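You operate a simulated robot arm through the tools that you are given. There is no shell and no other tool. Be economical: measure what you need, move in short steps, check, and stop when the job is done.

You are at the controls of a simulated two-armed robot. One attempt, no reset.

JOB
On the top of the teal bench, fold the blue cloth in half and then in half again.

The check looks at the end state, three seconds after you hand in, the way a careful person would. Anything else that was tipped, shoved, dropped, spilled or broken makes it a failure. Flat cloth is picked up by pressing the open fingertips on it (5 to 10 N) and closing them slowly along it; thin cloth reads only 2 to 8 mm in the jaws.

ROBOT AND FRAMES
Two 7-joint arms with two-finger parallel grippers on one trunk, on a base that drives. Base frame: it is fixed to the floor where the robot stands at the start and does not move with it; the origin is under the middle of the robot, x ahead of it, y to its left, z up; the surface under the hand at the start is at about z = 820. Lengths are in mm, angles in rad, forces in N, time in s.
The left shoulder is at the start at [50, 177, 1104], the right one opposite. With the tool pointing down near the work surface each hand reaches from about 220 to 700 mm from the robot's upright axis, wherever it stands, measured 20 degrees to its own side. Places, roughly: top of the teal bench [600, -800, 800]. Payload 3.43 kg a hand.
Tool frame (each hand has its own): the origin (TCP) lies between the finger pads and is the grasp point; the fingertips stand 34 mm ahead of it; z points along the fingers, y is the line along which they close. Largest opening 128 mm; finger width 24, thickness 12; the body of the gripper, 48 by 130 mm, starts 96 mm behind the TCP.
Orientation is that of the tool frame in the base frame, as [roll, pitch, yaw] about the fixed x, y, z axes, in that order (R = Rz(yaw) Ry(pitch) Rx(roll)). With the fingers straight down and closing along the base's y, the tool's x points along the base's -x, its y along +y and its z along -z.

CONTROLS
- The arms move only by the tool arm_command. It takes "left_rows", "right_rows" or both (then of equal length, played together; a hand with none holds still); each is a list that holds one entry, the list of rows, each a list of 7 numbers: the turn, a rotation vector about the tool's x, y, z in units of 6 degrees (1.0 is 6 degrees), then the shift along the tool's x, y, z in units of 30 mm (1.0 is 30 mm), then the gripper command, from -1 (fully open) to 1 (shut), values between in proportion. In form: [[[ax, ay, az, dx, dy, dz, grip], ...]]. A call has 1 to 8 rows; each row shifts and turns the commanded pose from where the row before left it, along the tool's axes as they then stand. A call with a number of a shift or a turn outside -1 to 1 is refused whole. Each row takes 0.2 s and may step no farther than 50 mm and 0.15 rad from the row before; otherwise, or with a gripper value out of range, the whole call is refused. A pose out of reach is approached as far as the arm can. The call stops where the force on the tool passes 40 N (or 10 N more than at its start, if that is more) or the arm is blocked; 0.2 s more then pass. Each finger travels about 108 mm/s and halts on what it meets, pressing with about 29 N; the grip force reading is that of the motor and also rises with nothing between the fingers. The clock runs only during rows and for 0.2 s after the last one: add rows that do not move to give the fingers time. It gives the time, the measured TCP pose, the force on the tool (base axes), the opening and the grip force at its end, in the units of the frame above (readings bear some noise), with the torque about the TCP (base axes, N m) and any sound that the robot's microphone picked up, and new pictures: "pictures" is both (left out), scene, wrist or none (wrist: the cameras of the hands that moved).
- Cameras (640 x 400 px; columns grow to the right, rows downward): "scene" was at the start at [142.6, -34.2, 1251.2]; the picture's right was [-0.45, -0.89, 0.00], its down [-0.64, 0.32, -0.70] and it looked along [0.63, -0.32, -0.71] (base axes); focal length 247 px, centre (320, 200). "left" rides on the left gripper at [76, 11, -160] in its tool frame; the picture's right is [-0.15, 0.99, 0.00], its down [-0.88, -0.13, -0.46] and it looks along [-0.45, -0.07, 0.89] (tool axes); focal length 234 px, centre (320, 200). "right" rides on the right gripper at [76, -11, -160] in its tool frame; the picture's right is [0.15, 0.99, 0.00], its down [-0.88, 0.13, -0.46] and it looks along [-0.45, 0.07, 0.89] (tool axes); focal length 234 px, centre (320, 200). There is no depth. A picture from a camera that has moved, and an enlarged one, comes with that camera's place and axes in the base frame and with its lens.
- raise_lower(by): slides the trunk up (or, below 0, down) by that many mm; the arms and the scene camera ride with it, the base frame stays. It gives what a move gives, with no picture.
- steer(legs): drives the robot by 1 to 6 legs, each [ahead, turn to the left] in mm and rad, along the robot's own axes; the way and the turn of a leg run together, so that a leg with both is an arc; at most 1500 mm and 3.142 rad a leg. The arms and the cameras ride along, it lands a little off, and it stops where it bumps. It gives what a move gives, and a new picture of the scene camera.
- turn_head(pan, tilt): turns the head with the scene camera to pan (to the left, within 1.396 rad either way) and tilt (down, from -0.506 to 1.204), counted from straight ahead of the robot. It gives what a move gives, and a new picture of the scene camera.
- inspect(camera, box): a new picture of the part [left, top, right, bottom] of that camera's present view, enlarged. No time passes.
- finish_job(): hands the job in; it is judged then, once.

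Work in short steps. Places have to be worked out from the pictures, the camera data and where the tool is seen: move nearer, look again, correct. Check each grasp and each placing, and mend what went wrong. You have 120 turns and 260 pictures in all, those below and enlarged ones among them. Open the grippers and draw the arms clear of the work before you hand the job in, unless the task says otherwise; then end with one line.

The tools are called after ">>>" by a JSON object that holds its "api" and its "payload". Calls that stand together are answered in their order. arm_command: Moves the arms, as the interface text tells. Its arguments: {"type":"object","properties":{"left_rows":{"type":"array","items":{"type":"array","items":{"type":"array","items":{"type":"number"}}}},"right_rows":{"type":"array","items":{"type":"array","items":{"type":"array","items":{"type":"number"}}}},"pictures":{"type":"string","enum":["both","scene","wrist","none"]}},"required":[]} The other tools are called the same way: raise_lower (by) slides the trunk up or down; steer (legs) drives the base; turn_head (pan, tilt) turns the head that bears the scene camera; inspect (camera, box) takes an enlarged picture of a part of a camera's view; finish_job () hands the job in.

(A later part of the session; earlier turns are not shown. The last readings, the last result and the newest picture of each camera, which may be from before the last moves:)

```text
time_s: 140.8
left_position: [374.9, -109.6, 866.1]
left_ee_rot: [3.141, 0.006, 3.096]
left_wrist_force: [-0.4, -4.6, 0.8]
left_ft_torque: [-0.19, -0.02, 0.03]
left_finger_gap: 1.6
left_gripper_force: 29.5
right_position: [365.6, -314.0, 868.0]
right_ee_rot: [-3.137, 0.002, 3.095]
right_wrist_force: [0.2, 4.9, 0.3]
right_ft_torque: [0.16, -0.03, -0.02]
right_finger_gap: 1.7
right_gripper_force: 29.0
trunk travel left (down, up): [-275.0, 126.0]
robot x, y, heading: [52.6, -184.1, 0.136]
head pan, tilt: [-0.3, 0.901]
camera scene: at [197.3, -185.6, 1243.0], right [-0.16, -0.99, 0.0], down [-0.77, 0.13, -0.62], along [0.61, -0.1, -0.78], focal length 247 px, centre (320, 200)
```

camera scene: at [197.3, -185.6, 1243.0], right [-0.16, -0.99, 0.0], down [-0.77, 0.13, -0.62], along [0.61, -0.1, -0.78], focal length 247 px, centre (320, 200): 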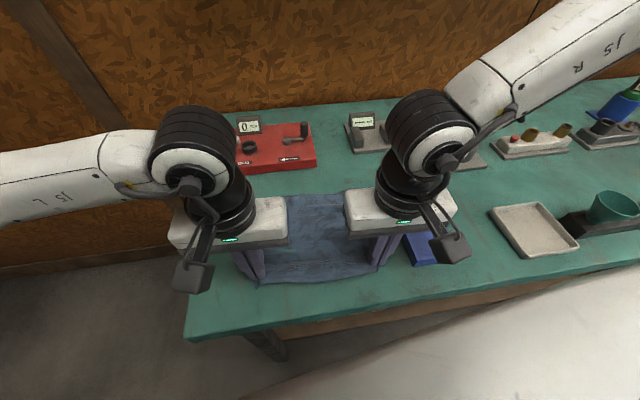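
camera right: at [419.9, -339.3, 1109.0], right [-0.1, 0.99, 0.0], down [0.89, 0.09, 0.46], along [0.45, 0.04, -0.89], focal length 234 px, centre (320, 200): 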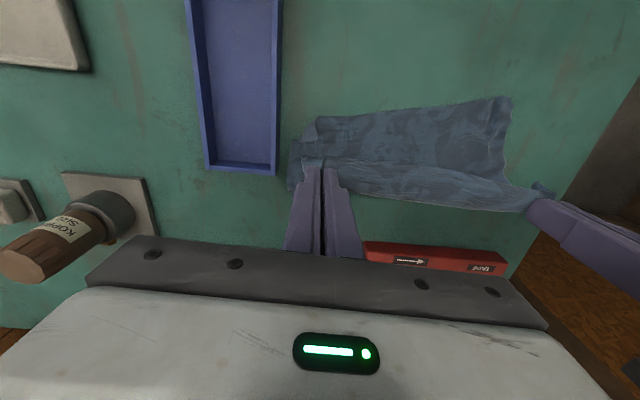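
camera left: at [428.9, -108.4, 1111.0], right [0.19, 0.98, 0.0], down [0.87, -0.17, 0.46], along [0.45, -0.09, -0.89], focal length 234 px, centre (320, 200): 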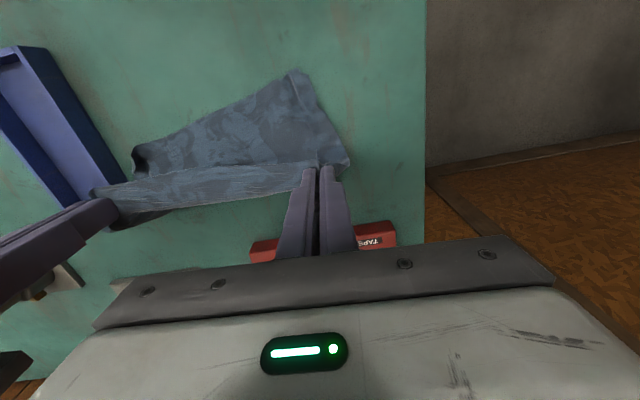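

Laid. Lower the last few mm, press lightly while opening to spread the ridges, then lift away.

>>> {"api": "arm_command", "payload": {"left_rows": [[[0, 0, 0, 0.2, 0, 0.2, 1], [0, 0, 0, 0.1, 0, 0.15, 1], [0, 0, 0, 0, 0, 0.04, 0.95], [0, 0, 0, 0, 0.03, 0, 0.88], [0, 0, 0, 0, 0.03, 0, 0.8], [0, 0, 0, 0, 0.03, 0, 0.72], [0, 0, 0, 0, 0.03, 0, 0.64], [0, 0, 0, 0, 0, 0, 0.6]]], "right_rows": [[[0, 0, 0, 0.2, 0, 0.2, 1], [0, 0, 0, 0.1, 0, 0.2, 1], [0, 0, 0, 0, 0, 0.04, 0.95], [0, 0, 0, 0, -0.03, 0, 0.88], [0, 0, 0, 0, -0.03, 0, 0.8], [0, 0, 0, 0, -0.03, 0, 0.72], [0, 0, 0, 0, -0.03, 0, 0.64], [0, 0, 0, 0, 0, 0, 0.6]]], "pictures": "none"}}

>>> {"api": "arm_command", "payload": {"left_rows": [[[0, 0, 0, 0, 0, -0.7, 0.5], [0, 0, 0, 0, 0, -0.9, 0.5], [0, 0, 0, 0, 0, -0.9, 0.5], [0, 0, 0, 0, 0.6, -0.9, 0.5], [0, 0, 0, 0, 1, 0, 0.5], [0, 0, 0, 0, 1, 0, 0.5], [0, 0, 0, 0, 0.7, 0, 0.5]]], "right_rows": [[[0, 0, 0, 0, 0, -0.7, 0.5], [0, 0, 0, 0, 0, -0.9, 0.5], [0, 0, 0, 0, 0, -0.9, 0.5], [0, 0, 0, 0, -0.6, -0.9, 0.5], [0, 0, 0, 0, -1, 0, 0.5], [0, 0, 0, 0, -1, 0, 0.5], [0, 0, 0, 0, -0.7, 0, 0.5]]], "pictures": "none"}}

>>> {"api": "inspect", "payload": {"camera": "scene", "box": [210, 160, 420, 300]}}

```text
time_s: 142.6
left_position: [364.5, -107.0, 855.1]
left_ee_rot: [3.14, 0.007, 3.095]
left_wrist_force: [-0.3, 0.6, 21.9]
left_ft_torque: [-0.05, 0.19, -0.02]
left_finger_gap: 21.3
left_gripper_force: 0.1
right_position: [352.6, -319.6, 855.3]
right_ee_rot: [-3.137, 0.003, 3.094]
right_wrist_force: [0.9, -0.5, 3.9]
right_ft_torque: [0.02, 0.0, 0.02]
right_finger_gap: 24.5
right_gripper_force: 0.2
trunk travel left (down, up): [-275.0, 126.0]
robot x, y, heading: [50.9, -185.7, 0.142]
head pan, tilt: [-0.3, 0.901]
```

```text
time_s: 144.2
left_position: [369.3, -10.8, 957.4]
left_ee_rot: [3.139, 0.004, 3.096]
left_wrist_force: [0.5, 0.2, 0.3]
left_ft_torque: [0.02, 0.03, -0.02]
left_finger_gap: 31.7
left_gripper_force: 0.1
right_position: [349.7, -418.9, 957.9]
right_ee_rot: [-3.138, 0.002, 3.095]
right_wrist_force: [0.2, 0.1, 0.6]
right_ft_torque: [0.03, 0.02, 0.02]
right_finger_gap: 32.2
right_gripper_force: 0.1
trunk travel left (down, up): [-275.0, 126.0]
robot x, y, heading: [50.8, -184.0, 0.135]
head pan, tilt: [-0.3, 0.901]
```

```text
2.86 times, centred on (315, 230) of scene
camera zoom: at [197.3, -185.7, 1243.0], right [-0.16, -0.99, 0.0], down [-0.77, 0.13, -0.62], along [0.61, -0.1, -0.78], focal length 705 px, centre (334, 114)
```

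zoom: 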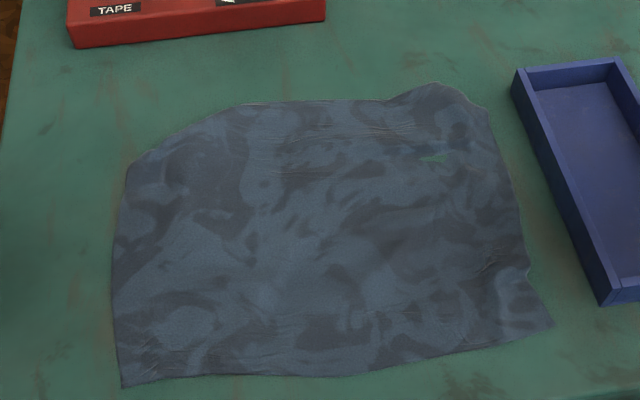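

Now the sheet is nearly flat with two clean near corners (345,−83) and (344,−347). The reliable way to fold: hold these near corners, hang, lay the far half going +x, then bring the held edge back −x over it. Go down to the near corners.

>>> {"api": "arm_command", "payload": {"left_rows": [[[0, 0, 0, 0.045, -0.81, 0, 0.64], [0, 0, 0, 0.045, -0.81, 0, 0.64], [0, 0, 0, 0.045, -0.81, 0, 0.64], [0, 0, 0, 0.045, -0.82, 0.3, 0.64], [0, 0, 0, 0, 0, 0.9, 0.64], [0, 0, 0, 0, 0, 0.9, 0.64], [0, 0, 0, 0, 0, 0.9, 0.64], [0, 0, 0, 0, 0, 0.33, 0.64]]], "right_rows": [[[0, 0, 0, -0.03, 0.82, 0, 0.64], [0, 0, 0, -0.03, 0.82, 0, 0.64], [0, 0, 0, -0.03, 0.82, 0, 0.64], [0, 0, 0, -0.02, 0.82, 0.3, 0.64], [0, 0, 0, 0, 0, 0.9, 0.64], [0, 0, 0, 0, 0, 0.9, 0.64], [0, 0, 0, 0, 0, 0.9, 0.64], [0, 0, 0, 0, 0, 0.33, 0.64]]], "pictures": "wrist"}}

```text
time_s: 146.0
left_position: [361.7, -104.8, 857.0]
left_ee_rot: [3.14, 0.005, 3.094]
left_wrist_force: [0.4, -0.1, -0.5]
left_ft_torque: [-0.01, -0.01, -0.01]
left_finger_gap: 23.2
left_gripper_force: 0.0
right_position: [359.5, -320.5, 857.2]
right_ee_rot: [-3.137, 0.003, 3.093]
right_wrist_force: [-0.9, -0.1, 0.2]
right_ft_torque: [0.0, -0.04, 0.02]
right_finger_gap: 22.9
right_gripper_force: 0.0
trunk travel left (down, up): [-275.0, 126.0]
robot x, y, heading: [53.5, -183.1, 0.141]
head pan, tilt: [-0.3, 0.901]
camera right: at [281.2, -328.0, 1017.1], right [-0.1, 1.0, 0.0], down [0.89, 0.09, 0.46], along [0.45, 0.04, -0.89], focal length 234 px, centre (320, 200)
camera left: at [285.1, -90.0, 1017.0], right [0.19, 0.98, 0.0], down [0.87, -0.17, 0.46], along [0.45, -0.09, -0.89], focal length 234 px, centre (320, 200)
```

right: 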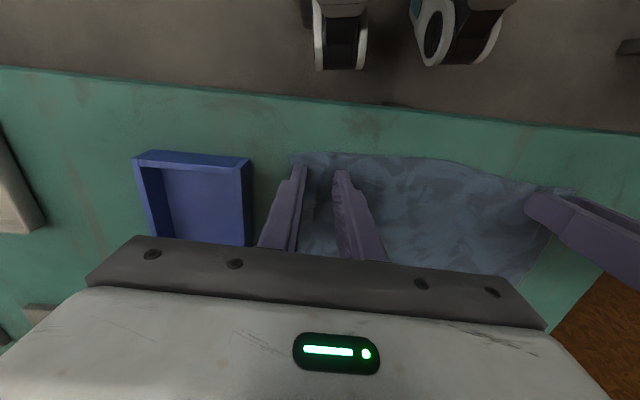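
left: 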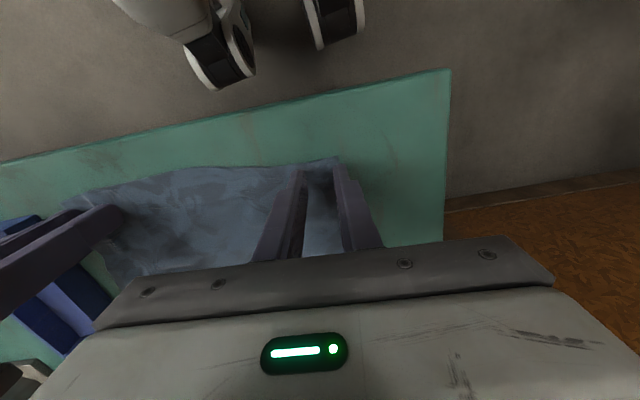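

Nearly in contact; shift the left 6 mm inward and press.

>>> {"api": "arm_command", "payload": {"left_rows": [[[0, 0, 0, 0, -0.2, 0, 0.64], [0, 0, 0, 0, 0, 0.07, 0.64], [0, 0, 0, 0, 0, 0.03, 0.64], [0, 0, 0, 0, 0, 0, 0.64]]], "right_rows": [[[0, 0, 0, 0, 0, 0, 0.64], [0, 0, 0, 0, 0, 0.07, 0.64], [0, 0, 0, 0, 0, 0.03, 0.64], [0, 0, 0, 0, 0, 0, 0.64]]], "pictures": "none"}}

```text
time_s: 147.0
left_position: [360.6, -110.5, 854.7]
left_ee_rot: [3.14, 0.009, 3.095]
left_wrist_force: [2.2, 2.7, 19.3]
left_ft_torque: [0.05, 0.06, -0.02]
left_finger_gap: 22.9
left_gripper_force: 0.1
right_position: [357.4, -319.5, 854.9]
right_ee_rot: [-3.141, 0.004, 3.095]
right_wrist_force: [1.6, -1.1, 11.2]
right_ft_torque: [-0.09, 0.02, 0.04]
right_finger_gap: 23.4
right_gripper_force: 0.5
trunk travel left (down, up): [-275.0, 126.0]
robot x, y, heading: [53.8, -186.0, 0.135]
head pan, tilt: [-0.3, 0.901]
```

Good pressure on both. Close slowly to full grip.

>>> {"api": "arm_command", "payload": {"left_rows": [[[0, 0, 0, 0, 0, -0.02, 0.68], [0, 0, 0, 0, 0, 0, 0.73], [0, 0, 0, 0, 0, 0, 0.78], [0, 0, 0, 0, 0, 0, 0.83], [0, 0, 0, 0, 0, 0, 0.88], [0, 0, 0, 0, 0, -0.02, 0.94], [0, 0, 0, 0, 0, -0.02, 1], [0, 0, 0, 0, 0, 0, 1]]], "right_rows": [[[0, 0, 0, 0, 0, 0, 0.68], [0, 0, 0, 0, 0, 0, 0.73], [0, 0, 0, 0, 0, 0, 0.78], [0, 0, 0, 0, 0, 0, 0.83], [0, 0, 0, 0, 0, 0, 0.88], [0, 0, 0, 0, 0, -0.02, 0.94], [0, 0, 0, 0, 0, -0.02, 1], [0, 0, 0, 0, 0, 0, 1]]], "pictures": "wrist"}}

```text
time_s: 148.8
left_position: [358.8, -112.1, 855.5]
left_ee_rot: [3.14, 0.006, 3.094]
left_wrist_force: [1.2, -5.0, 11.7]
left_ft_torque: [-0.17, 0.02, 0.06]
left_finger_gap: 2.1
left_gripper_force: 28.9
right_position: [356.9, -319.3, 855.8]
right_ee_rot: [-3.141, 0.002, 3.091]
right_wrist_force: [-2.7, 3.5, 15.4]
right_ft_torque: [0.08, 0.14, -0.02]
right_finger_gap: 2.2
right_gripper_force: 29.3
trunk travel left (down, up): [-275.0, 126.0]
robot x, y, heading: [50.2, -187.2, 0.132]
head pan, tilt: [-0.3, 0.901]
camera right: at [279.9, -328.0, 1015.6], right [-0.1, 1.0, 0.0], down [0.88, 0.09, 0.46], along [0.46, 0.04, -0.89], focal length 234 px, centre (320, 200)
camera left: at [282.5, -95.9, 1015.5], right [0.19, 0.98, 0.0], down [0.87, -0.17, 0.46], along [0.45, -0.09, -0.89], focal length 234 px, centre (320, 200)
```

right: 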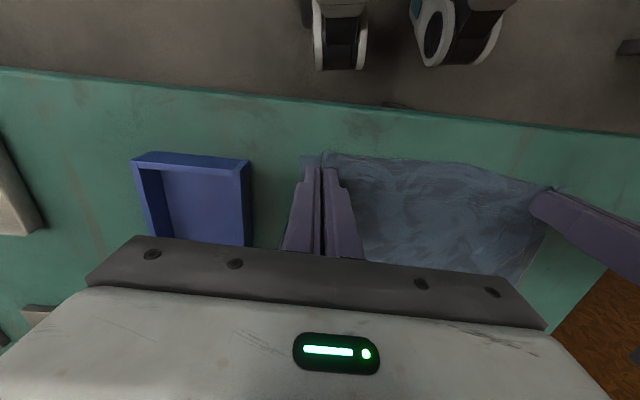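
left: 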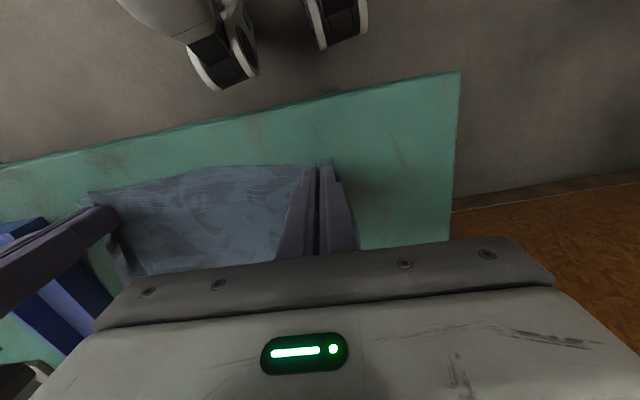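

Both grasp. Lift up with slight +x so the whole sheet hangs, then look.

>>> {"api": "arm_command", "payload": {"left_rows": [[[0, 0, 0, -0.2, 0, -0.9, 1], [0, 0, 0, -0.3, 0, -1, 1], [0, 0, 0, -0.3, 0, -1, 1], [0, 0, 0, -0.3, 0, -1, 1], [0, 0, 0, -0.3, 0, -1, 1], [0, 0, 0, -0.2, 0, -1, 1], [0, 0, 0, -0.2, 0, -1, 1], [0, 0, 0, -0.2, 0, -1, 1]]], "right_rows": [[[0, 0, 0, -0.2, 0, -0.9, 1], [0, 0, 0, -0.2, 0, -1, 1], [0, 0, 0, -0.2, 0, -1, 1], [0, 0, 0, -0.2, 0, -1, 1], [0, 0, 0, -0.2, 0, -1, 1], [0, 0, 0, -0.2, 0, -1, 1], [0, 0, 0, -0.2, 0, -1, 1], [0, 0, 0, -0.2, 0, -1, 1]]], "pictures": "none"}}

>>> {"api": "inspect", "payload": {"camera": "scene", "box": [170, 100, 450, 300]}}

```text
time_s: 150.6
left_position: [416.7, -114.1, 1093.4]
left_ee_rot: [3.138, 0.005, 3.096]
left_wrist_force: [-1.1, -3.6, 0.1]
left_ft_torque: [-0.09, 0.02, -0.02]
left_finger_gap: 1.9
left_gripper_force: 29.1
right_position: [402.8, -322.1, 1092.6]
right_ee_rot: [-3.138, 0.0, 3.095]
right_wrist_force: [0.9, 3.4, -0.2]
right_ft_torque: [0.12, -0.05, 0.0]
right_finger_gap: 2.0
right_gripper_force: 28.9
trunk travel left (down, up): [-275.0, 126.0]
robot x, y, heading: [52.9, -187.6, 0.137]
head pan, tilt: [-0.3, 0.901]
```

```text
2.00 times, centred on (310, 200) of scene
camera zoom: at [197.1, -185.6, 1242.9], right [-0.16, -0.99, 0.0], down [-0.77, 0.13, -0.62], along [0.61, -0.1, -0.78], focal length 493 px, centre (340, 200)
```

zoom: 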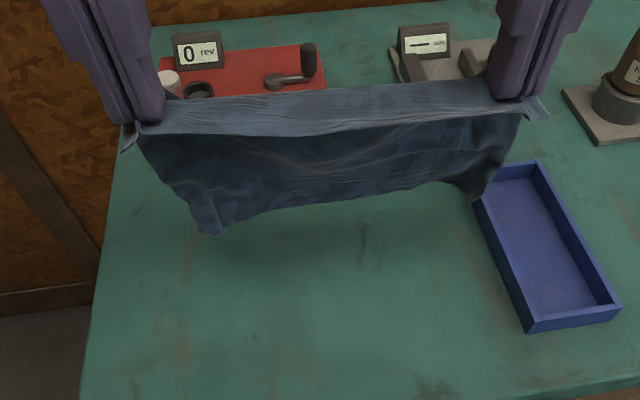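

Clean hang. Lower to touch at x≈366, then lay the far half by going +x and down at 45°.

>>> {"api": "arm_command", "payload": {"left_rows": [[[0, 0, 0, 0.5, 0, 0.37, 1], [0, 0, 0, 0.5, 0, 0.37, 1], [0, 0, 0, 0.5, 0, 0.37, 1], [0, 0, 0, 0, 0, 0, 1], [0, 0, 0, 0, 0, 0.2, 1], [0, 0, 0, 0, 0, 0.2, 1], [0, 0, 0, 0, 0, 0, 1]]], "right_rows": [[[0, 0, 0, 0.48, 0, 0.37, 1], [0, 0, 0, 0.48, 0, 0.37, 1], [0, 0, 0, 0.48, 0, 0.37, 1], [0, 0, 0, 0, 0, 0, 1], [0, 0, 0, 0, 0, 0.2, 1], [0, 0, 0, 0, 0, 0.2, 1], [0, 0, 0, 0, 0, 0, 1]]], "pictures": "none"}}

>>> {"api": "arm_command", "payload": {"left_rows": [[[0, 0, 0, -0.4, 0, 0.45, 1], [0, 0, 0, -0.45, 0, 0.45, 1], [0, 0, 0, -0.45, 0, 0.45, 1], [0, 0, 0, -0.45, 0, 0.45, 1], [0, 0, 0, -0.45, 0, 0.45, 1], [0, 0, 0, -0.45, 0, 0.45, 1], [0, 0, 0, -0.45, 0, 0.4, 1], [0, 0, 0, -0.45, 0, 0.3, 1]]], "right_rows": [[[0, 0, 0, -0.4, 0, 0.45, 1], [0, 0, 0, -0.45, 0, 0.45, 1], [0, 0, 0, -0.45, 0, 0.45, 1], [0, 0, 0, -0.45, 0, 0.45, 1], [0, 0, 0, -0.45, 0, 0.45, 1], [0, 0, 0, -0.45, 0, 0.45, 1], [0, 0, 0, -0.45, 0, 0.4, 1], [0, 0, 0, -0.45, 0, 0.3, 1]]], "pictures": "both"}}

>>> {"api": "inspect", "payload": {"camera": "scene", "box": [220, 160, 412, 280]}}

```text
time_s: 152.2
left_position: [375.1, -111.7, 1046.1]
left_ee_rot: [3.139, 0.006, 3.095]
left_wrist_force: [0.2, -2.3, 0.1]
left_ft_torque: [-0.06, -0.01, -0.02]
left_finger_gap: 1.7
left_gripper_force: 29.3
right_position: [361.5, -319.9, 1047.5]
right_ee_rot: [-3.138, 0.001, 3.093]
right_wrist_force: [0.9, 3.4, -0.7]
right_ft_torque: [0.09, 0.02, -0.01]
right_finger_gap: 1.6
right_gripper_force: 29.0
trunk travel left (down, up): [-275.0, 126.0]
robot x, y, heading: [58.1, -185.8, 0.137]
head pan, tilt: [-0.3, 0.901]
```

```text
time_s: 154.0
left_position: [481.3, -117.0, 946.1]
left_ee_rot: [3.141, 0.003, 3.095]
left_wrist_force: [0.1, -1.8, -0.4]
left_ft_torque: [-0.05, -0.01, 0.0]
left_finger_gap: 1.8
left_gripper_force: 28.9
right_position: [469.3, -325.2, 944.1]
right_ee_rot: [-3.141, 0.002, 3.094]
right_wrist_force: [-0.4, 2.0, -0.8]
right_ft_torque: [0.08, -0.04, -0.03]
right_finger_gap: 1.7
right_gripper_force: 28.7
trunk travel left (down, up): [-275.0, 126.0]
robot x, y, heading: [52.7, -184.0, 0.14]
head pan, tilt: [-0.3, 0.901]
camera scene: at [197.7, -185.6, 1242.9], right [-0.16, -0.99, 0.0], down [-0.77, 0.13, -0.62], along [0.61, -0.1, -0.78], focal length 247 px, centre (320, 200)
camera right: at [392.1, -332.8, 1104.9], right [-0.1, 1.0, 0.0], down [0.89, 0.09, 0.46], along [0.45, 0.04, -0.89], focal length 234 px, centre (320, 200)
camera left: at [404.2, -101.7, 1105.5], right [0.19, 0.98, 0.0], down [0.87, -0.17, 0.46], along [0.45, -0.09, -0.89], focal length 234 px, centre (320, 200)
```

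scene: 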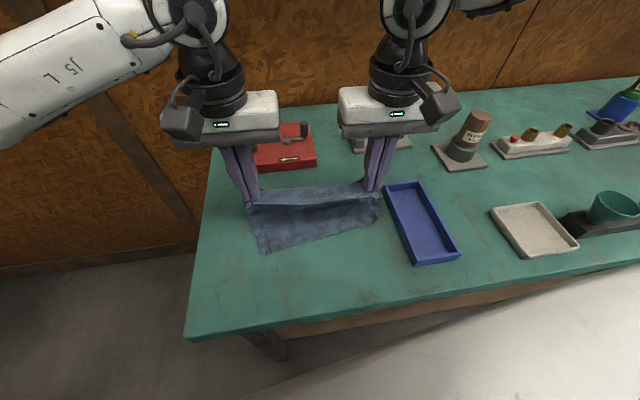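
right: 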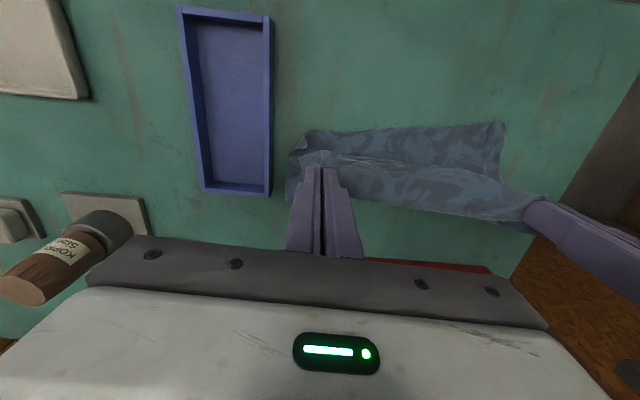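
left: 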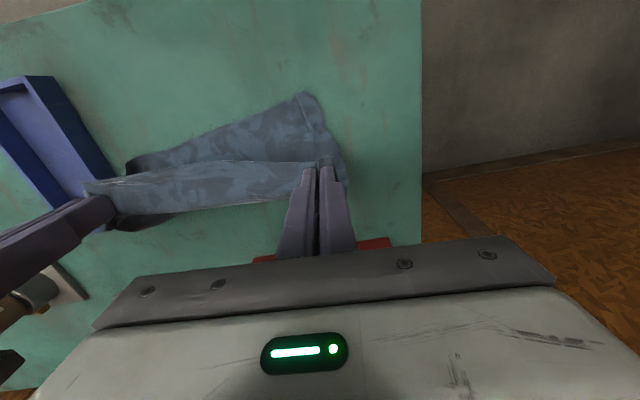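

```text
3.33 times, centred on (316, 220) of scene
camera zoom: at [197.7, -185.6, 1242.9], right [-0.16, -0.99, 0.0], down [-0.77, 0.13, -0.62], along [0.61, -0.1, -0.78], focal length 822 px, centre (333, 133)
```

zoom: 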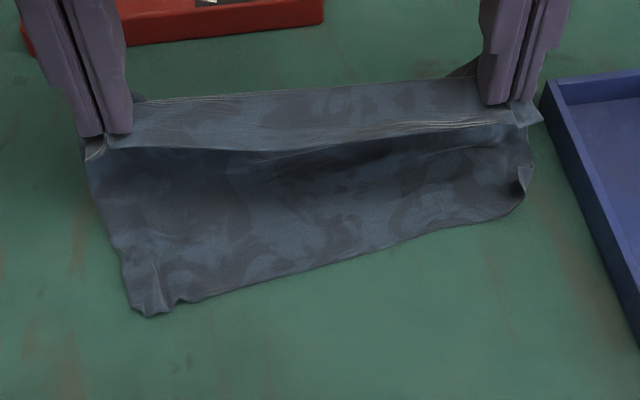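

Lower edge lies at x≈416 (left) to 450 (right). Now bring the held edge back −x and down to land just above it.

>>> {"api": "arm_command", "payload": {"left_rows": [[[0, 0, 0, 0.1, 0, 0.5, 1], [0, 0, 0, 0.2, 0, 0.5, 1], [0, 0, 0, 0.3, 0, 0.5, 1], [0, 0, 0, 0.4, 0, 0.5, 1], [0, 0, 0, 0.5, 0, 0.5, 1], [0, 0, 0, 0.3, 0, 0.35, 1], [0, 0, 0, 0, 0, 0, 1]]], "right_rows": [[[0, 0, 0, 0.1, 0, 0.5, 1], [0, 0, 0, 0.15, 0, 0.5, 1], [0, 0, 0, 0.25, 0, 0.5, 1], [0, 0, 0, 0.25, 0, 0.5, 1], [0, 0, 0, 0.3, 0, 0.45, 1], [0, 0, 0, 0.2, 0, 0.35, 1], [0, 0, 0, 0, 0, 0, 1]]], "pictures": "both"}}

```text
time_s: 155.6
left_position: [425.8, -115.1, 860.1]
left_ee_rot: [3.139, 0.006, 3.096]
left_wrist_force: [-0.7, -3.4, 0.3]
left_ft_torque: [-0.04, 0.0, 0.0]
left_finger_gap: 1.6
left_gripper_force: 29.6
right_position: [432.0, -323.5, 860.2]
right_ee_rot: [-3.139, 0.002, 3.095]
right_wrist_force: [0.2, 1.8, -0.1]
right_ft_torque: [0.05, -0.02, 0.01]
right_finger_gap: 1.8
right_gripper_force: 29.4
trunk travel left (down, up): [-275.0, 126.0]
robot x, y, heading: [53.6, -183.7, 0.137]
head pan, tilt: [-0.3, 0.901]
camera scene: at [197.4, -185.6, 1243.0], right [-0.16, -0.99, 0.0], down [-0.77, 0.13, -0.62], along [0.61, -0.1, -0.78], focal length 247 px, centre (320, 200)
camera right: at [355.4, -331.2, 1020.6], right [-0.1, 1.0, 0.0], down [0.89, 0.09, 0.46], along [0.45, 0.04, -0.89], focal length 234 px, centre (320, 200)
camera left: at [350.0, -99.5, 1020.5], right [0.19, 0.98, 0.0], down [0.87, -0.17, 0.46], along [0.45, -0.09, -0.89], focal length 234 px, centre (320, 200)
```

scene: 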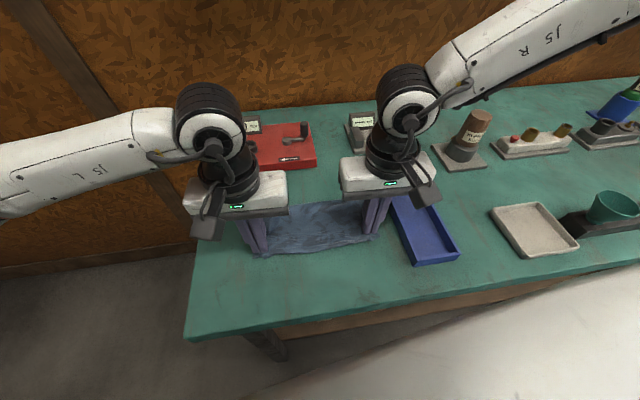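
right: 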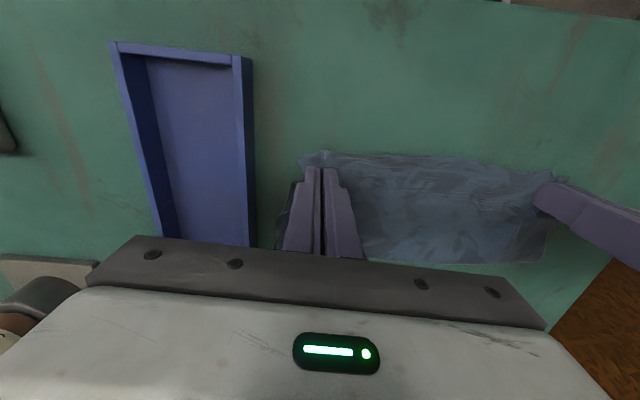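
left: 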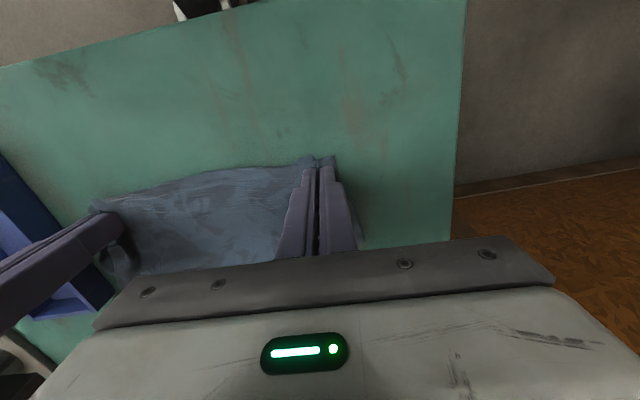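

Lies nicely with the fold at the far side. Press lightly, open slowly with outward spread, then lift away and inspect.

>>> {"api": "arm_command", "payload": {"left_rows": [[[0, 0, 0, 0, 0, 0.1, 1], [0, 0, 0, 0, 0, 0.04, 0.95], [0, 0, 0, 0, 0.03, 0, 0.88], [0, 0, 0, 0, 0.03, 0, 0.8], [0, 0, 0, 0, 0.03, 0, 0.72], [0, 0, 0, 0, 0.03, 0, 0.64], [0, 0, 0, 0, 0, 0, 0.6], [0, 0, 0, 0, 0, -0.6, 0.6]]], "right_rows": [[[0, 0, 0, 0, 0, 0.1, 1], [0, 0, 0, 0, 0, 0.04, 0.95], [0, 0, 0, 0, -0.03, 0, 0.88], [0, 0, 0, 0, -0.03, 0, 0.8], [0, 0, 0, 0, -0.03, 0, 0.72], [0, 0, 0, 0, -0.03, 0, 0.64], [0, 0, 0, 0, 0, 0, 0.6], [0, 0, 0, 0, 0, -0.6, 0.6]]], "pictures": "none"}}

>>> {"api": "arm_command", "payload": {"left_rows": [[[0, 0, 0, 0, 0, -0.9, 0.5], [0, 0, 0, 0, 0, -0.9, 0.5], [0, 0, 0, 0, 0.5, -0.9, 0.5], [0, 0, 0, 0, 1, 0, 0.5], [0, 0, 0, 0, 1, 0, 0.5], [0, 0, 0, 0, 1, 0, 0.5]]], "right_rows": [[[0, 0, 0, 0, 0, -0.9, 0.5], [0, 0, 0, 0, 0, -0.9, 0.5], [0, 0, 0, 0, -0.5, -0.9, 0.5], [0, 0, 0, 0, -1, 0, 0.5], [0, 0, 0, 0, -1, 0, 0.5], [0, 0, 0, 0, -1, 0, 0.5]]], "pictures": "none"}}

>>> {"api": "inspect", "payload": {"camera": "scene", "box": [220, 170, 412, 290]}}

```text
time_s: 157.4
left_position: [428.7, -109.9, 874.1]
left_ee_rot: [3.138, 0.005, 3.096]
left_wrist_force: [-0.6, -0.1, -0.2]
left_ft_torque: [0.01, -0.03, 0.02]
left_finger_gap: 25.7
left_gripper_force: 0.1
right_position: [429.4, -327.3, 875.9]
right_ee_rot: [-3.138, 0.001, 3.095]
right_wrist_force: [0.3, -0.8, 0.3]
right_ft_torque: [-0.01, 0.0, 0.0]
right_finger_gap: 25.7
right_gripper_force: 0.1
trunk travel left (down, up): [-275.0, 126.0]
robot x, y, heading: [50.7, -187.6, 0.135]
head pan, tilt: [-0.3, 0.901]
```

```text
time_s: 158.8
left_position: [433.8, -4.5, 955.4]
left_ee_rot: [3.139, 0.006, 3.093]
left_wrist_force: [-0.5, -0.1, -0.3]
left_ft_torque: [0.01, 0.0, -0.01]
left_finger_gap: 32.3
left_gripper_force: 0.0
right_position: [426.5, -431.7, 955.0]
right_ee_rot: [-3.137, 0.002, 3.093]
right_wrist_force: [0.0, 0.9, -0.3]
right_ft_torque: [0.0, -0.01, 0.0]
right_finger_gap: 32.0
right_gripper_force: 0.0
trunk travel left (down, up): [-275.0, 126.0]
robot x, y, heading: [56.1, -184.1, 0.137]
head pan, tilt: [-0.3, 0.901]
```

```text
3.33 times, centred on (316, 230) of scene
camera zoom: at [197.2, -185.7, 1243.0], right [-0.16, -0.99, 0.0], down [-0.77, 0.13, -0.62], along [0.61, -0.1, -0.78], focal length 822 px, centre (333, 100)
```

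zoom: 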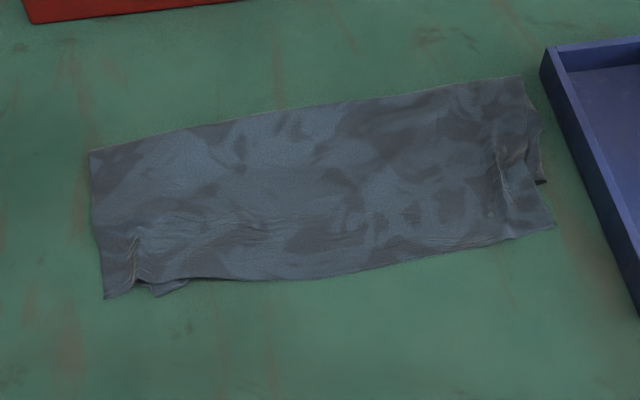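

The first fold is now a proper half: strip x 409–515, y −88 to −358, two layers. For the second fold I'll use the same drop-fold with the left hand, holding the left end at its middle (x≈460), with firmer pressure to take both layers.

>>> {"api": "arm_command", "payload": {"left_rows": [[[0, 0, 0, -0.26, -0.84, 0, 0.53], [0, 0, 0, -0.26, -0.84, 0, 0.53], [0, 0, 0, -0.26, -0.84, 0, 0.53], [0, 0, 0, -0.25, -0.85, 0.3, 0.53], [0, 0, 0, 0, 0, 0.9, 0.53], [0, 0, 0, 0, 0, 0.9, 0.53], [0, 0, 0, 0, 0, 0.9, 0.53], [0, 0, 0, 0, 0, 0.2, 0.53]]], "pictures": "none"}}

>>> {"api": "inspect", "payload": {"camera": "left", "box": [200, 80, 440, 240]}}

```text
time_s: 160.6
left_position: [459.0, -110.0, 857.5]
left_ee_rot: [3.14, 0.006, 3.095]
left_wrist_force: [-0.1, -0.2, 0.8]
left_ft_torque: [0.0, -0.01, 0.0]
left_finger_gap: 29.9
left_gripper_force: 0.0
right_position: [428.3, -430.6, 955.4]
right_ee_rot: [-3.138, 0.003, 3.092]
right_wrist_force: [0.1, 0.1, 1.0]
right_ft_torque: [-0.03, -0.01, 0.0]
right_finger_gap: 32.1
right_gripper_force: 0.1
trunk travel left (down, up): [-275.0, 126.0]
robot x, y, heading: [52.6, -184.8, 0.133]
head pan, tilt: [-0.3, 0.901]
```

```text
2.50 times, centred on (320, 160) of left
camera zoom: at [381.5, -93.4, 1018.2], right [0.19, 0.98, 0.0], down [0.87, -0.17, 0.46], along [0.45, -0.09, -0.89], focal length 585 px, centre (320, 300)
```

zoom: 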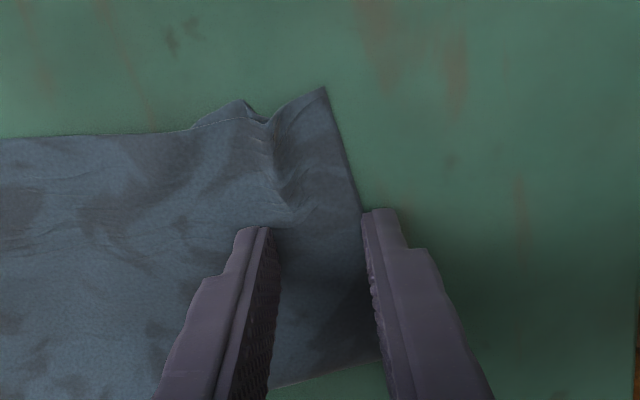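

Outer finger is just off the edge; shift 5 mm inward and press firmly.

>>> {"api": "arm_command", "payload": {"left_rows": [[[0, 0, 0, 0, -0.2, 0, 0.5], [0, 0, 0, 0, 0, 0.08, 0.5], [0, 0, 0, 0, 0, 0.05, 0.5], [0, 0, 0, 0, 0, 0, 0.5]]], "pictures": "none"}}

```text
time_s: 161.6
left_position: [457.6, -114.5, 855.1]
left_ee_rot: [3.14, 0.008, 3.094]
left_wrist_force: [-0.7, 1.0, 9.5]
left_ft_torque: [-0.15, 0.06, 0.01]
left_finger_gap: 31.7
left_gripper_force: 0.1
right_position: [427.7, -430.7, 956.2]
right_ee_rot: [-3.138, 0.002, 3.096]
right_wrist_force: [-0.8, 0.5, -0.6]
right_ft_torque: [-0.01, 0.0, 0.01]
right_finger_gap: 32.1
right_gripper_force: 0.1
trunk travel left (down, up): [-275.0, 126.0]
robot x, y, heading: [53.8, -185.9, 0.141]
head pan, tilt: [-0.3, 0.901]
```

Add pressure, tilt slightly to load the outer finger too, and close slowly.

>>> {"api": "arm_command", "payload": {"left_rows": [[[0.06, 0, 0, 0, 0, 0.05, 0.5], [0, 0, 0, 0, 0, 0, 0.56], [0, 0, 0, 0, 0, 0, 0.62], [0, 0, 0, 0, 0, 0, 0.68], [0, 0, 0, 0, 0, 0, 0.74], [0, 0, 0, 0, 0, 0, 0.8], [0, 0, 0, 0, 0, 0, 0.85], [0, 0, 0, 0, 0, 0, 0.88]]], "pictures": "none"}}

>>> {"api": "inspect", "payload": {"camera": "left", "box": [220, 80, 420, 220]}}

```text
time_s: 163.4
left_position: [457.9, -115.7, 854.6]
left_ee_rot: [-3.135, 0.009, 3.095]
left_wrist_force: [0.5, -1.9, 29.0]
left_ft_torque: [-0.21, 0.15, 0.03]
left_finger_gap: 7.9
left_gripper_force: 8.5
right_position: [426.6, -430.0, 956.5]
right_ee_rot: [-3.141, 0.004, 3.094]
right_wrist_force: [0.4, 0.0, -0.8]
right_ft_torque: [0.0, -0.02, -0.01]
right_finger_gap: 32.1
right_gripper_force: 0.1
trunk travel left (down, up): [-275.0, 126.0]
robot x, y, heading: [55.4, -184.8, 0.131]
head pan, tilt: [-0.3, 0.901]
```

```text
2.86 times, centred on (320, 150) of left
camera zoom: at [380.6, -99.0, 1015.2], right [0.19, 0.98, -0.01], down [0.87, -0.17, 0.46], along [0.46, -0.09, -0.89], focal length 669 px, centre (320, 343)
```

zoom: 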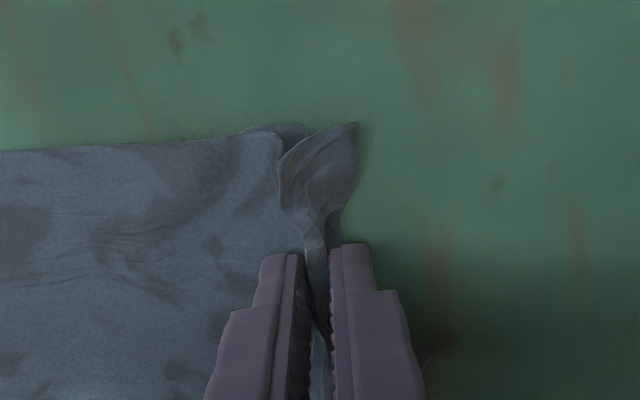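

A thick ridge (already resisting at 7.9 mm) suggests both layers. Close and lift to check.

>>> {"api": "arm_command", "payload": {"left_rows": [[[0, 0, 0, 0, 0, -0.03, 0.94], [0, 0, 0, 0, 0, -0.03, 1], [0, 0, 0, 0, 0, 0, 1], [0, 0, 0, 0, 0, 0, 1], [0, 0, 0, 0, 0, -0.7, 1], [0, 0, 0, 0, 0, -0.8, 1], [0, 0, 0, 0, 0, -0.8, 1], [0, 0, 0, 0, 0, -0.8, 1]]], "pictures": "both"}}

>>> {"api": "inspect", "payload": {"camera": "scene", "box": [220, 150, 412, 280]}}

```text
time_s: 165.2
left_position: [456.4, -115.2, 947.8]
left_ee_rot: [-3.14, 0.006, 3.094]
left_wrist_force: [1.1, -0.4, -0.2]
left_ft_torque: [-0.01, 0.0, -0.02]
left_finger_gap: 2.5
left_gripper_force: 29.3
right_position: [427.3, -430.6, 955.5]
right_ee_rot: [-3.139, 0.002, 3.095]
right_wrist_force: [-0.4, -0.1, 0.1]
right_ft_torque: [0.0, -0.01, 0.0]
right_finger_gap: 32.2
right_gripper_force: 0.1
trunk travel left (down, up): [-275.0, 126.0]
robot x, y, heading: [54.0, -184.2, 0.14]
head pan, tilt: [-0.3, 0.901]
camera scene: at [197.3, -185.7, 1242.9], right [-0.16, -0.99, 0.0], down [-0.77, 0.13, -0.62], along [0.61, -0.1, -0.78], focal length 247 px, centre (320, 200)
camera left: at [380.3, -98.4, 1108.0], right [0.19, 0.98, 0.0], down [0.87, -0.17, 0.46], along [0.45, -0.09, -0.89], focal length 234 px, centre (320, 200)
```

scene: 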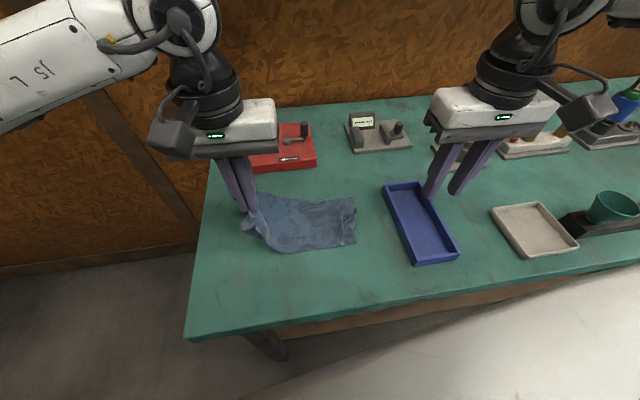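
left: 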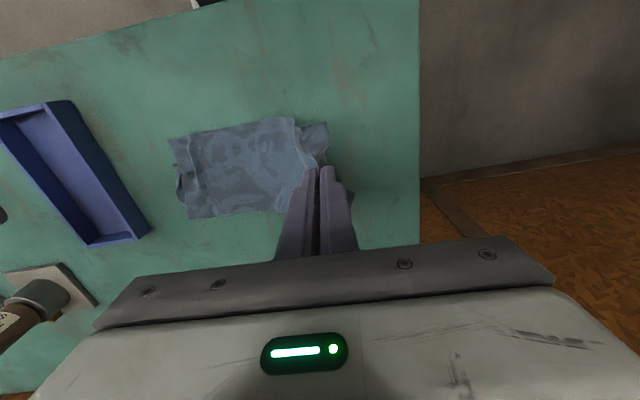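

```text
3.08 times, centred on (316, 215) of scene
camera zoom: at [197.3, -185.7, 1242.9], right [-0.16, -0.99, 0.0], down [-0.77, 0.13, -0.62], along [0.61, -0.1, -0.78], focal length 759 px, centre (332, 154)
```

zoom: 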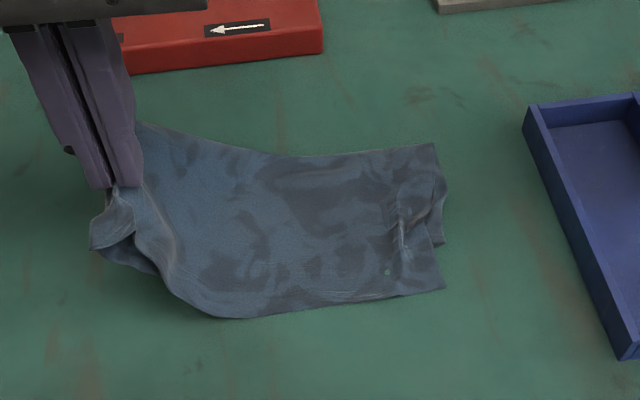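

Both layers come along. Raise to a full hang while shifting +y to about y=−50.

>>> {"api": "arm_command", "payload": {"left_rows": [[[0, 0, 0, 0, 0.2, -0.7, 1], [0, 0, 0, 0, 0.2, -0.7, 1], [0, 0, 0, 0, 0.3, -0.7, 1], [0, 0, 0, 0, 0.3, -0.7, 1], [0, 0, 0, 0, 0.3, -0.7, 1], [0, 0, 0, 0, 0.3, -0.7, 1], [0, 0, 0, 0, 0.3, -0.7, 1], [0, 0, 0, 0, 0.3, -0.7, 1]]], "pictures": "none"}}

>>> {"api": "inspect", "payload": {"camera": "scene", "box": [150, 60, 410, 280]}}

```text
time_s: 167.0
left_position: [458.7, -46.7, 1116.6]
left_ee_rot: [-3.138, 0.006, 3.095]
left_wrist_force: [0.0, 0.2, 0.6]
left_ft_torque: [-0.03, -0.01, -0.04]
left_finger_gap: 2.6
left_gripper_force: 29.1
right_position: [427.2, -429.6, 954.7]
right_ee_rot: [-3.137, 0.0, 3.095]
right_wrist_force: [-0.2, 0.5, 0.6]
right_ft_torque: [-0.01, 0.03, -0.01]
right_finger_gap: 31.8
right_gripper_force: 0.0
trunk travel left (down, up): [-275.0, 126.0]
robot x, y, heading: [55.3, -180.5, 0.132]
head pan, tilt: [-0.3, 0.901]
```

```text
1.82 times, centred on (280, 170) of scene
camera zoom: at [197.2, -185.6, 1243.0], right [-0.16, -0.99, 0.0], down [-0.77, 0.13, -0.62], along [0.61, -0.1, -0.78], focal length 449 px, centre (393, 254)
```

zoom: 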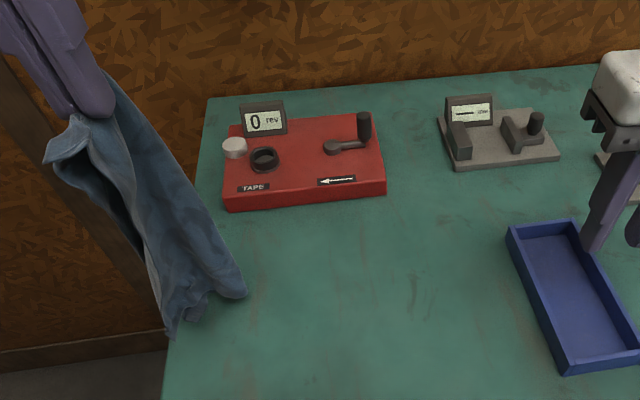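

It hangs by both layers. Shift −y 40 mm, touch down, then lay the lower half moving −y and down.

>>> {"api": "arm_command", "payload": {"left_rows": [[[0, 0, 0, 0, -0.45, 0, 1], [0, 0, 0, 0, -0.45, 0.1, 1], [0, 0, 0, 0, -0.45, 0.2, 1], [0, 0, 0, 0, 0, 0.3, 1], [0, 0, 0, 0, 0, 0.3, 1], [0, 0, 0, 0, 0, 0, 1]]], "pictures": "none"}}

>>> {"api": "arm_command", "payload": {"left_rows": [[[0, 0, 0, 0, -0.45, 0.45, 1], [0, 0, 0, 0, -0.48, 0.48, 1], [0, 0, 0, 0, -0.48, 0.48, 1], [0, 0, 0, 0, -0.48, 0.48, 1], [0, 0, 0, 0, -0.48, 0.48, 1], [0, 0, 0, 0, -0.48, 0.48, 1], [0, 0, 0, 0, -0.48, 0.48, 1], [0, 0, 0, 0, -0.48, 0.48, 1]]], "pictures": "both"}}

>>> {"api": "inspect", "payload": {"camera": "scene", "box": [200, 110, 392, 270]}}

```text
time_s: 168.4
left_position: [458.2, -89.4, 1089.6]
left_ee_rot: [-3.138, 0.006, 3.095]
left_wrist_force: [0.4, -0.2, 0.4]
left_ft_torque: [-0.01, 0.0, 0.01]
left_finger_gap: 2.6
left_gripper_force: 29.1
right_position: [427.2, -430.1, 954.8]
right_ee_rot: [-3.137, 0.002, 3.096]
right_wrist_force: [0.1, 0.1, -0.1]
right_ft_torque: [-0.03, 0.01, 0.03]
right_finger_gap: 32.2
right_gripper_force: 0.1
trunk travel left (down, up): [-275.0, 126.0]
robot x, y, heading: [55.8, -183.5, 0.14]
head pan, tilt: [-0.3, 0.901]
```

```text
time_s: 170.2
left_position: [453.6, -202.8, 976.4]
left_ee_rot: [-3.138, 0.005, 3.094]
left_wrist_force: [0.1, -0.7, 0.3]
left_ft_torque: [-0.03, -0.02, -0.03]
left_finger_gap: 2.7
left_gripper_force: 28.8
right_position: [427.8, -429.6, 955.6]
right_ee_rot: [-3.138, 0.004, 3.094]
right_wrist_force: [0.7, -0.5, 0.7]
right_ft_torque: [0.02, 0.01, 0.0]
right_finger_gap: 32.1
right_gripper_force: 0.1
trunk travel left (down, up): [-275.0, 126.0]
robot x, y, heading: [52.9, -182.0, 0.132]
head pan, tilt: [-0.3, 0.901]
camera scene: at [197.5, -185.8, 1242.9], right [-0.16, -0.99, 0.0], down [-0.77, 0.13, -0.62], along [0.61, -0.1, -0.78], focal length 247 px, centre (320, 200)
camera left: at [376.6, -186.7, 1136.5], right [0.19, 0.98, 0.0], down [0.87, -0.17, 0.46], along [0.45, -0.09, -0.89], focal length 234 px, centre (320, 200)
```

scene: 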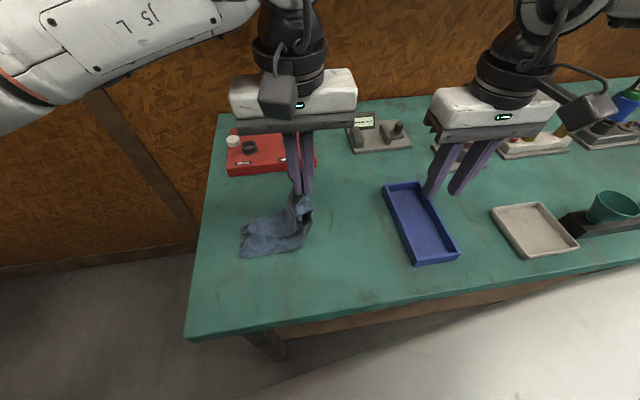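
left: 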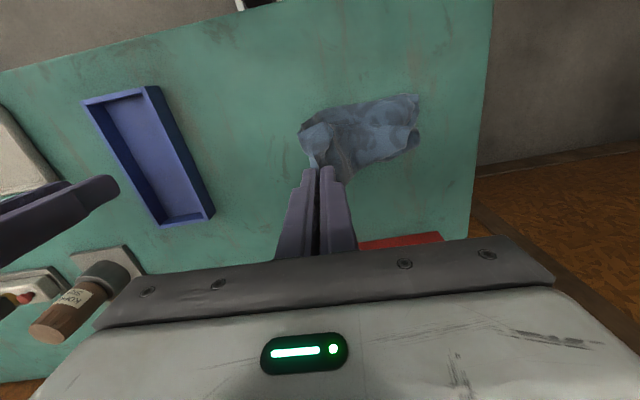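

```text
2.50 times, centred on (296, 190) of scene
camera zoom: at [197.5, -185.8, 1242.9], right [-0.16, -0.99, 0.0], down [-0.77, 0.13, -0.62], along [0.61, -0.1, -0.78], focal length 617 px, centre (380, 225)
```

zoom: 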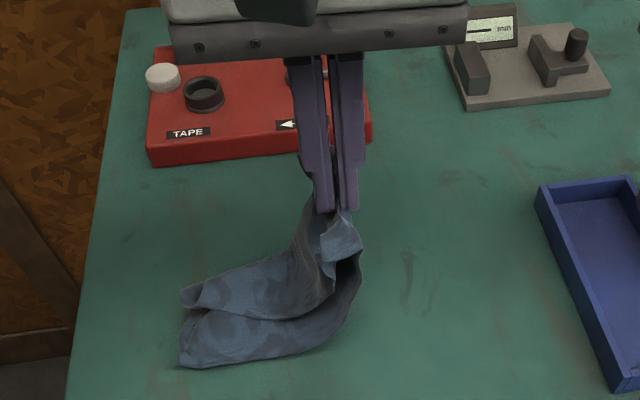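

Held at one point, the strip curls lengthwise. I'll raise it again, shift +y, and lay the whole strip out flat toward −y so I can open the curl before folding.

>>> {"api": "arm_command", "payload": {"left_rows": [[[0, 0, 0, 0, 0.9, -0.65, 1], [0, 0, 0, 0, 0.9, -0.65, 1], [0, 0, 0, 0, 0.95, -0.65, 1], [0, 0, 0, 0, 0.95, -0.65, 1], [0, 0, 0, 0, 0.95, -0.65, 1], [0, 0, 0, 0, 0.95, -0.65, 1], [0, 0, 0, 0, 0, 0, 1], [0, 0, 0, 0, 0, 0, 1]]], "pictures": "none"}}

>>> {"api": "arm_command", "payload": {"left_rows": [[[0, 0, 0, 0, -0.8, 0.94, 1], [0, 0, 0, 0, -0.94, 0.94, 1], [0, 0, 0, 0, -0.94, 0.94, 1], [0, 0, 0, 0, -0.94, 0.94, 1], [0, 0, 0, 0, -0.94, 0.94, 1], [0, 0, 0, 0, -0.94, 0.94, 1], [0, 0, 0, 0, -0.94, 0.94, 1], [0, 0, 0, 0, -0.8, 0.85, 1]]], "pictures": "scene"}}

```text
time_s: 172.0
left_position: [458.2, -32.8, 1091.9]
left_ee_rot: [-3.138, 0.005, 3.092]
left_wrist_force: [0.8, -0.5, -1.1]
left_ft_torque: [-0.03, 0.01, 0.01]
left_finger_gap: 2.5
left_gripper_force: 29.6
right_position: [427.8, -431.7, 956.0]
right_ee_rot: [-3.14, 0.002, 3.092]
right_wrist_force: [0.5, 0.0, -0.3]
right_ft_torque: [0.02, -0.01, -0.02]
right_finger_gap: 32.0
right_gripper_force: 0.1
trunk travel left (down, up): [-275.0, 126.0]
robot x, y, heading: [53.2, -184.3, 0.133]
head pan, tilt: [-0.3, 0.901]
```

```text
time_s: 173.8
left_position: [450.0, -252.8, 867.8]
left_ee_rot: [-3.139, 0.007, 3.096]
left_wrist_force: [0.1, -0.1, 0.8]
left_ft_torque: [0.01, 0.01, 0.06]
left_finger_gap: 2.6
left_gripper_force: 29.3
right_position: [428.3, -430.5, 956.5]
right_ee_rot: [-3.14, 0.0, 3.095]
right_wrist_force: [0.3, 0.0, -0.4]
right_ft_torque: [-0.03, 0.01, -0.02]
right_finger_gap: 32.0
right_gripper_force: 0.1
trunk travel left (down, up): [-275.0, 126.0]
robot x, y, heading: [52.9, -182.5, 0.133]
head pan, tilt: [-0.3, 0.901]
camera scene: at [197.4, -185.9, 1243.0], right [-0.16, -0.99, 0.0], down [-0.77, 0.13, -0.62], along [0.61, -0.1, -0.78], focal length 247 px, centre (320, 200)
```

scene: 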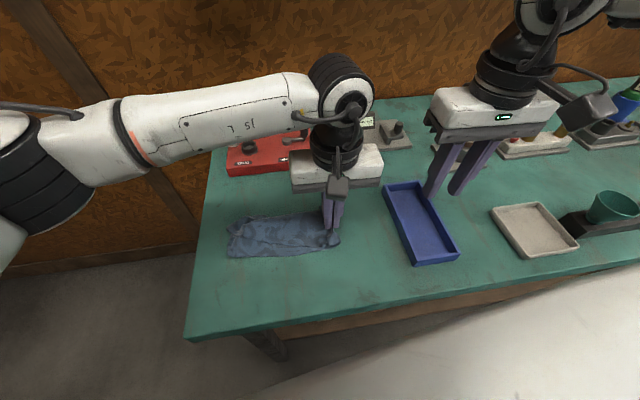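

It laid out well. Release, lift and clear the hand, then inspect.

>>> {"api": "arm_command", "payload": {"left_rows": [[[0, 0, 0, 0, -0.1, 0.25, 1], [0, 0, 0, 0, 0, 0.12, 1], [0, 0, 0, 0, 0, 0.03, 0.9], [0, 0, 0, 0, 0, 0, 0.8], [0, 0, 0, 0, 0, 0, 0.68], [0, 0, 0, 0, 0, 0, 0.56], [0, 0, 0, 0, 0, -0.7, 0.5], [0, 0, 0, 0, 0, -0.9, 0.5]]], "pictures": "none"}}

>>> {"api": "arm_command", "payload": {"left_rows": [[[0, 0, 0, 0, 0.3, -0.9, 0.5], [0, 0, 0, 0, 0.9, -0.5, 0.5], [0, 0, 0, 0, 1, 0, 0.5], [0, 0, 0, 0, 1, 0, 0.5], [0, 0, 0, 0, 1, 0, 0.5], [0, 0, 0, 0, 1, 0, 0.5], [0, 0, 0, 0, 1, 0, 0.5], [0, 0, 0, 0, 1, 0, 0.5]]], "pictures": "none"}}

>>> {"api": "inspect", "payload": {"camera": "scene", "box": [205, 180, 365, 280]}}

```text
time_s: 175.6
left_position: [450.9, -255.4, 907.1]
left_ee_rot: [-3.137, 0.006, 3.094]
left_wrist_force: [-0.7, 0.3, 0.6]
left_ft_torque: [-0.03, -0.02, -0.03]
left_finger_gap: 31.9
left_gripper_force: 0.0
right_position: [428.5, -431.6, 955.3]
right_ee_rot: [-3.139, 0.001, 3.094]
right_wrist_force: [-0.2, -0.8, 0.0]
right_ft_torque: [0.01, -0.02, 0.0]
right_finger_gap: 32.2
right_gripper_force: 0.1
trunk travel left (down, up): [-275.0, 126.0]
robot x, y, heading: [55.2, -181.4, 0.141]
head pan, tilt: [-0.3, 0.901]
```

```text
time_s: 177.4
left_position: [460.8, -37.8, 947.7]
left_ee_rot: [-3.136, 0.005, 3.096]
left_wrist_force: [0.5, 0.1, 0.0]
left_ft_torque: [-0.05, 0.03, -0.03]
left_finger_gap: 32.1
left_gripper_force: 0.1
right_position: [427.9, -431.0, 955.3]
right_ee_rot: [-3.137, 0.002, 3.095]
right_wrist_force: [0.6, -0.3, 0.6]
right_ft_torque: [0.01, -0.02, -0.04]
right_finger_gap: 32.0
right_gripper_force: 0.0
trunk travel left (down, up): [-275.0, 126.0]
robot x, y, heading: [54.5, -184.2, 0.135]
head pan, tilt: [-0.3, 0.901]
```

```text
4.00 times, centred on (285, 230) of scene
camera zoom: at [197.3, -185.2, 1243.0], right [-0.16, -0.99, 0.0], down [-0.77, 0.13, -0.62], along [0.61, -0.1, -0.78], focal length 987 px, centre (460, 80)
```

zoom: 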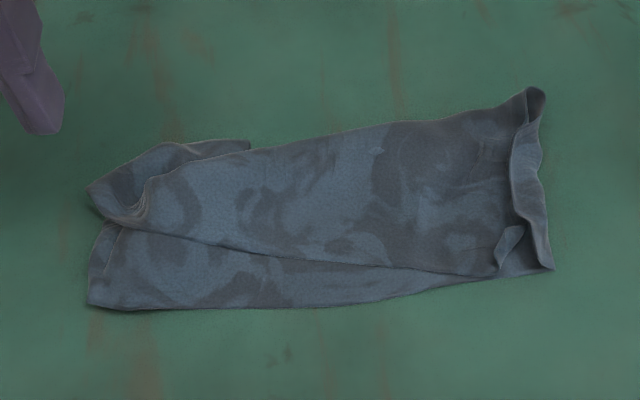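

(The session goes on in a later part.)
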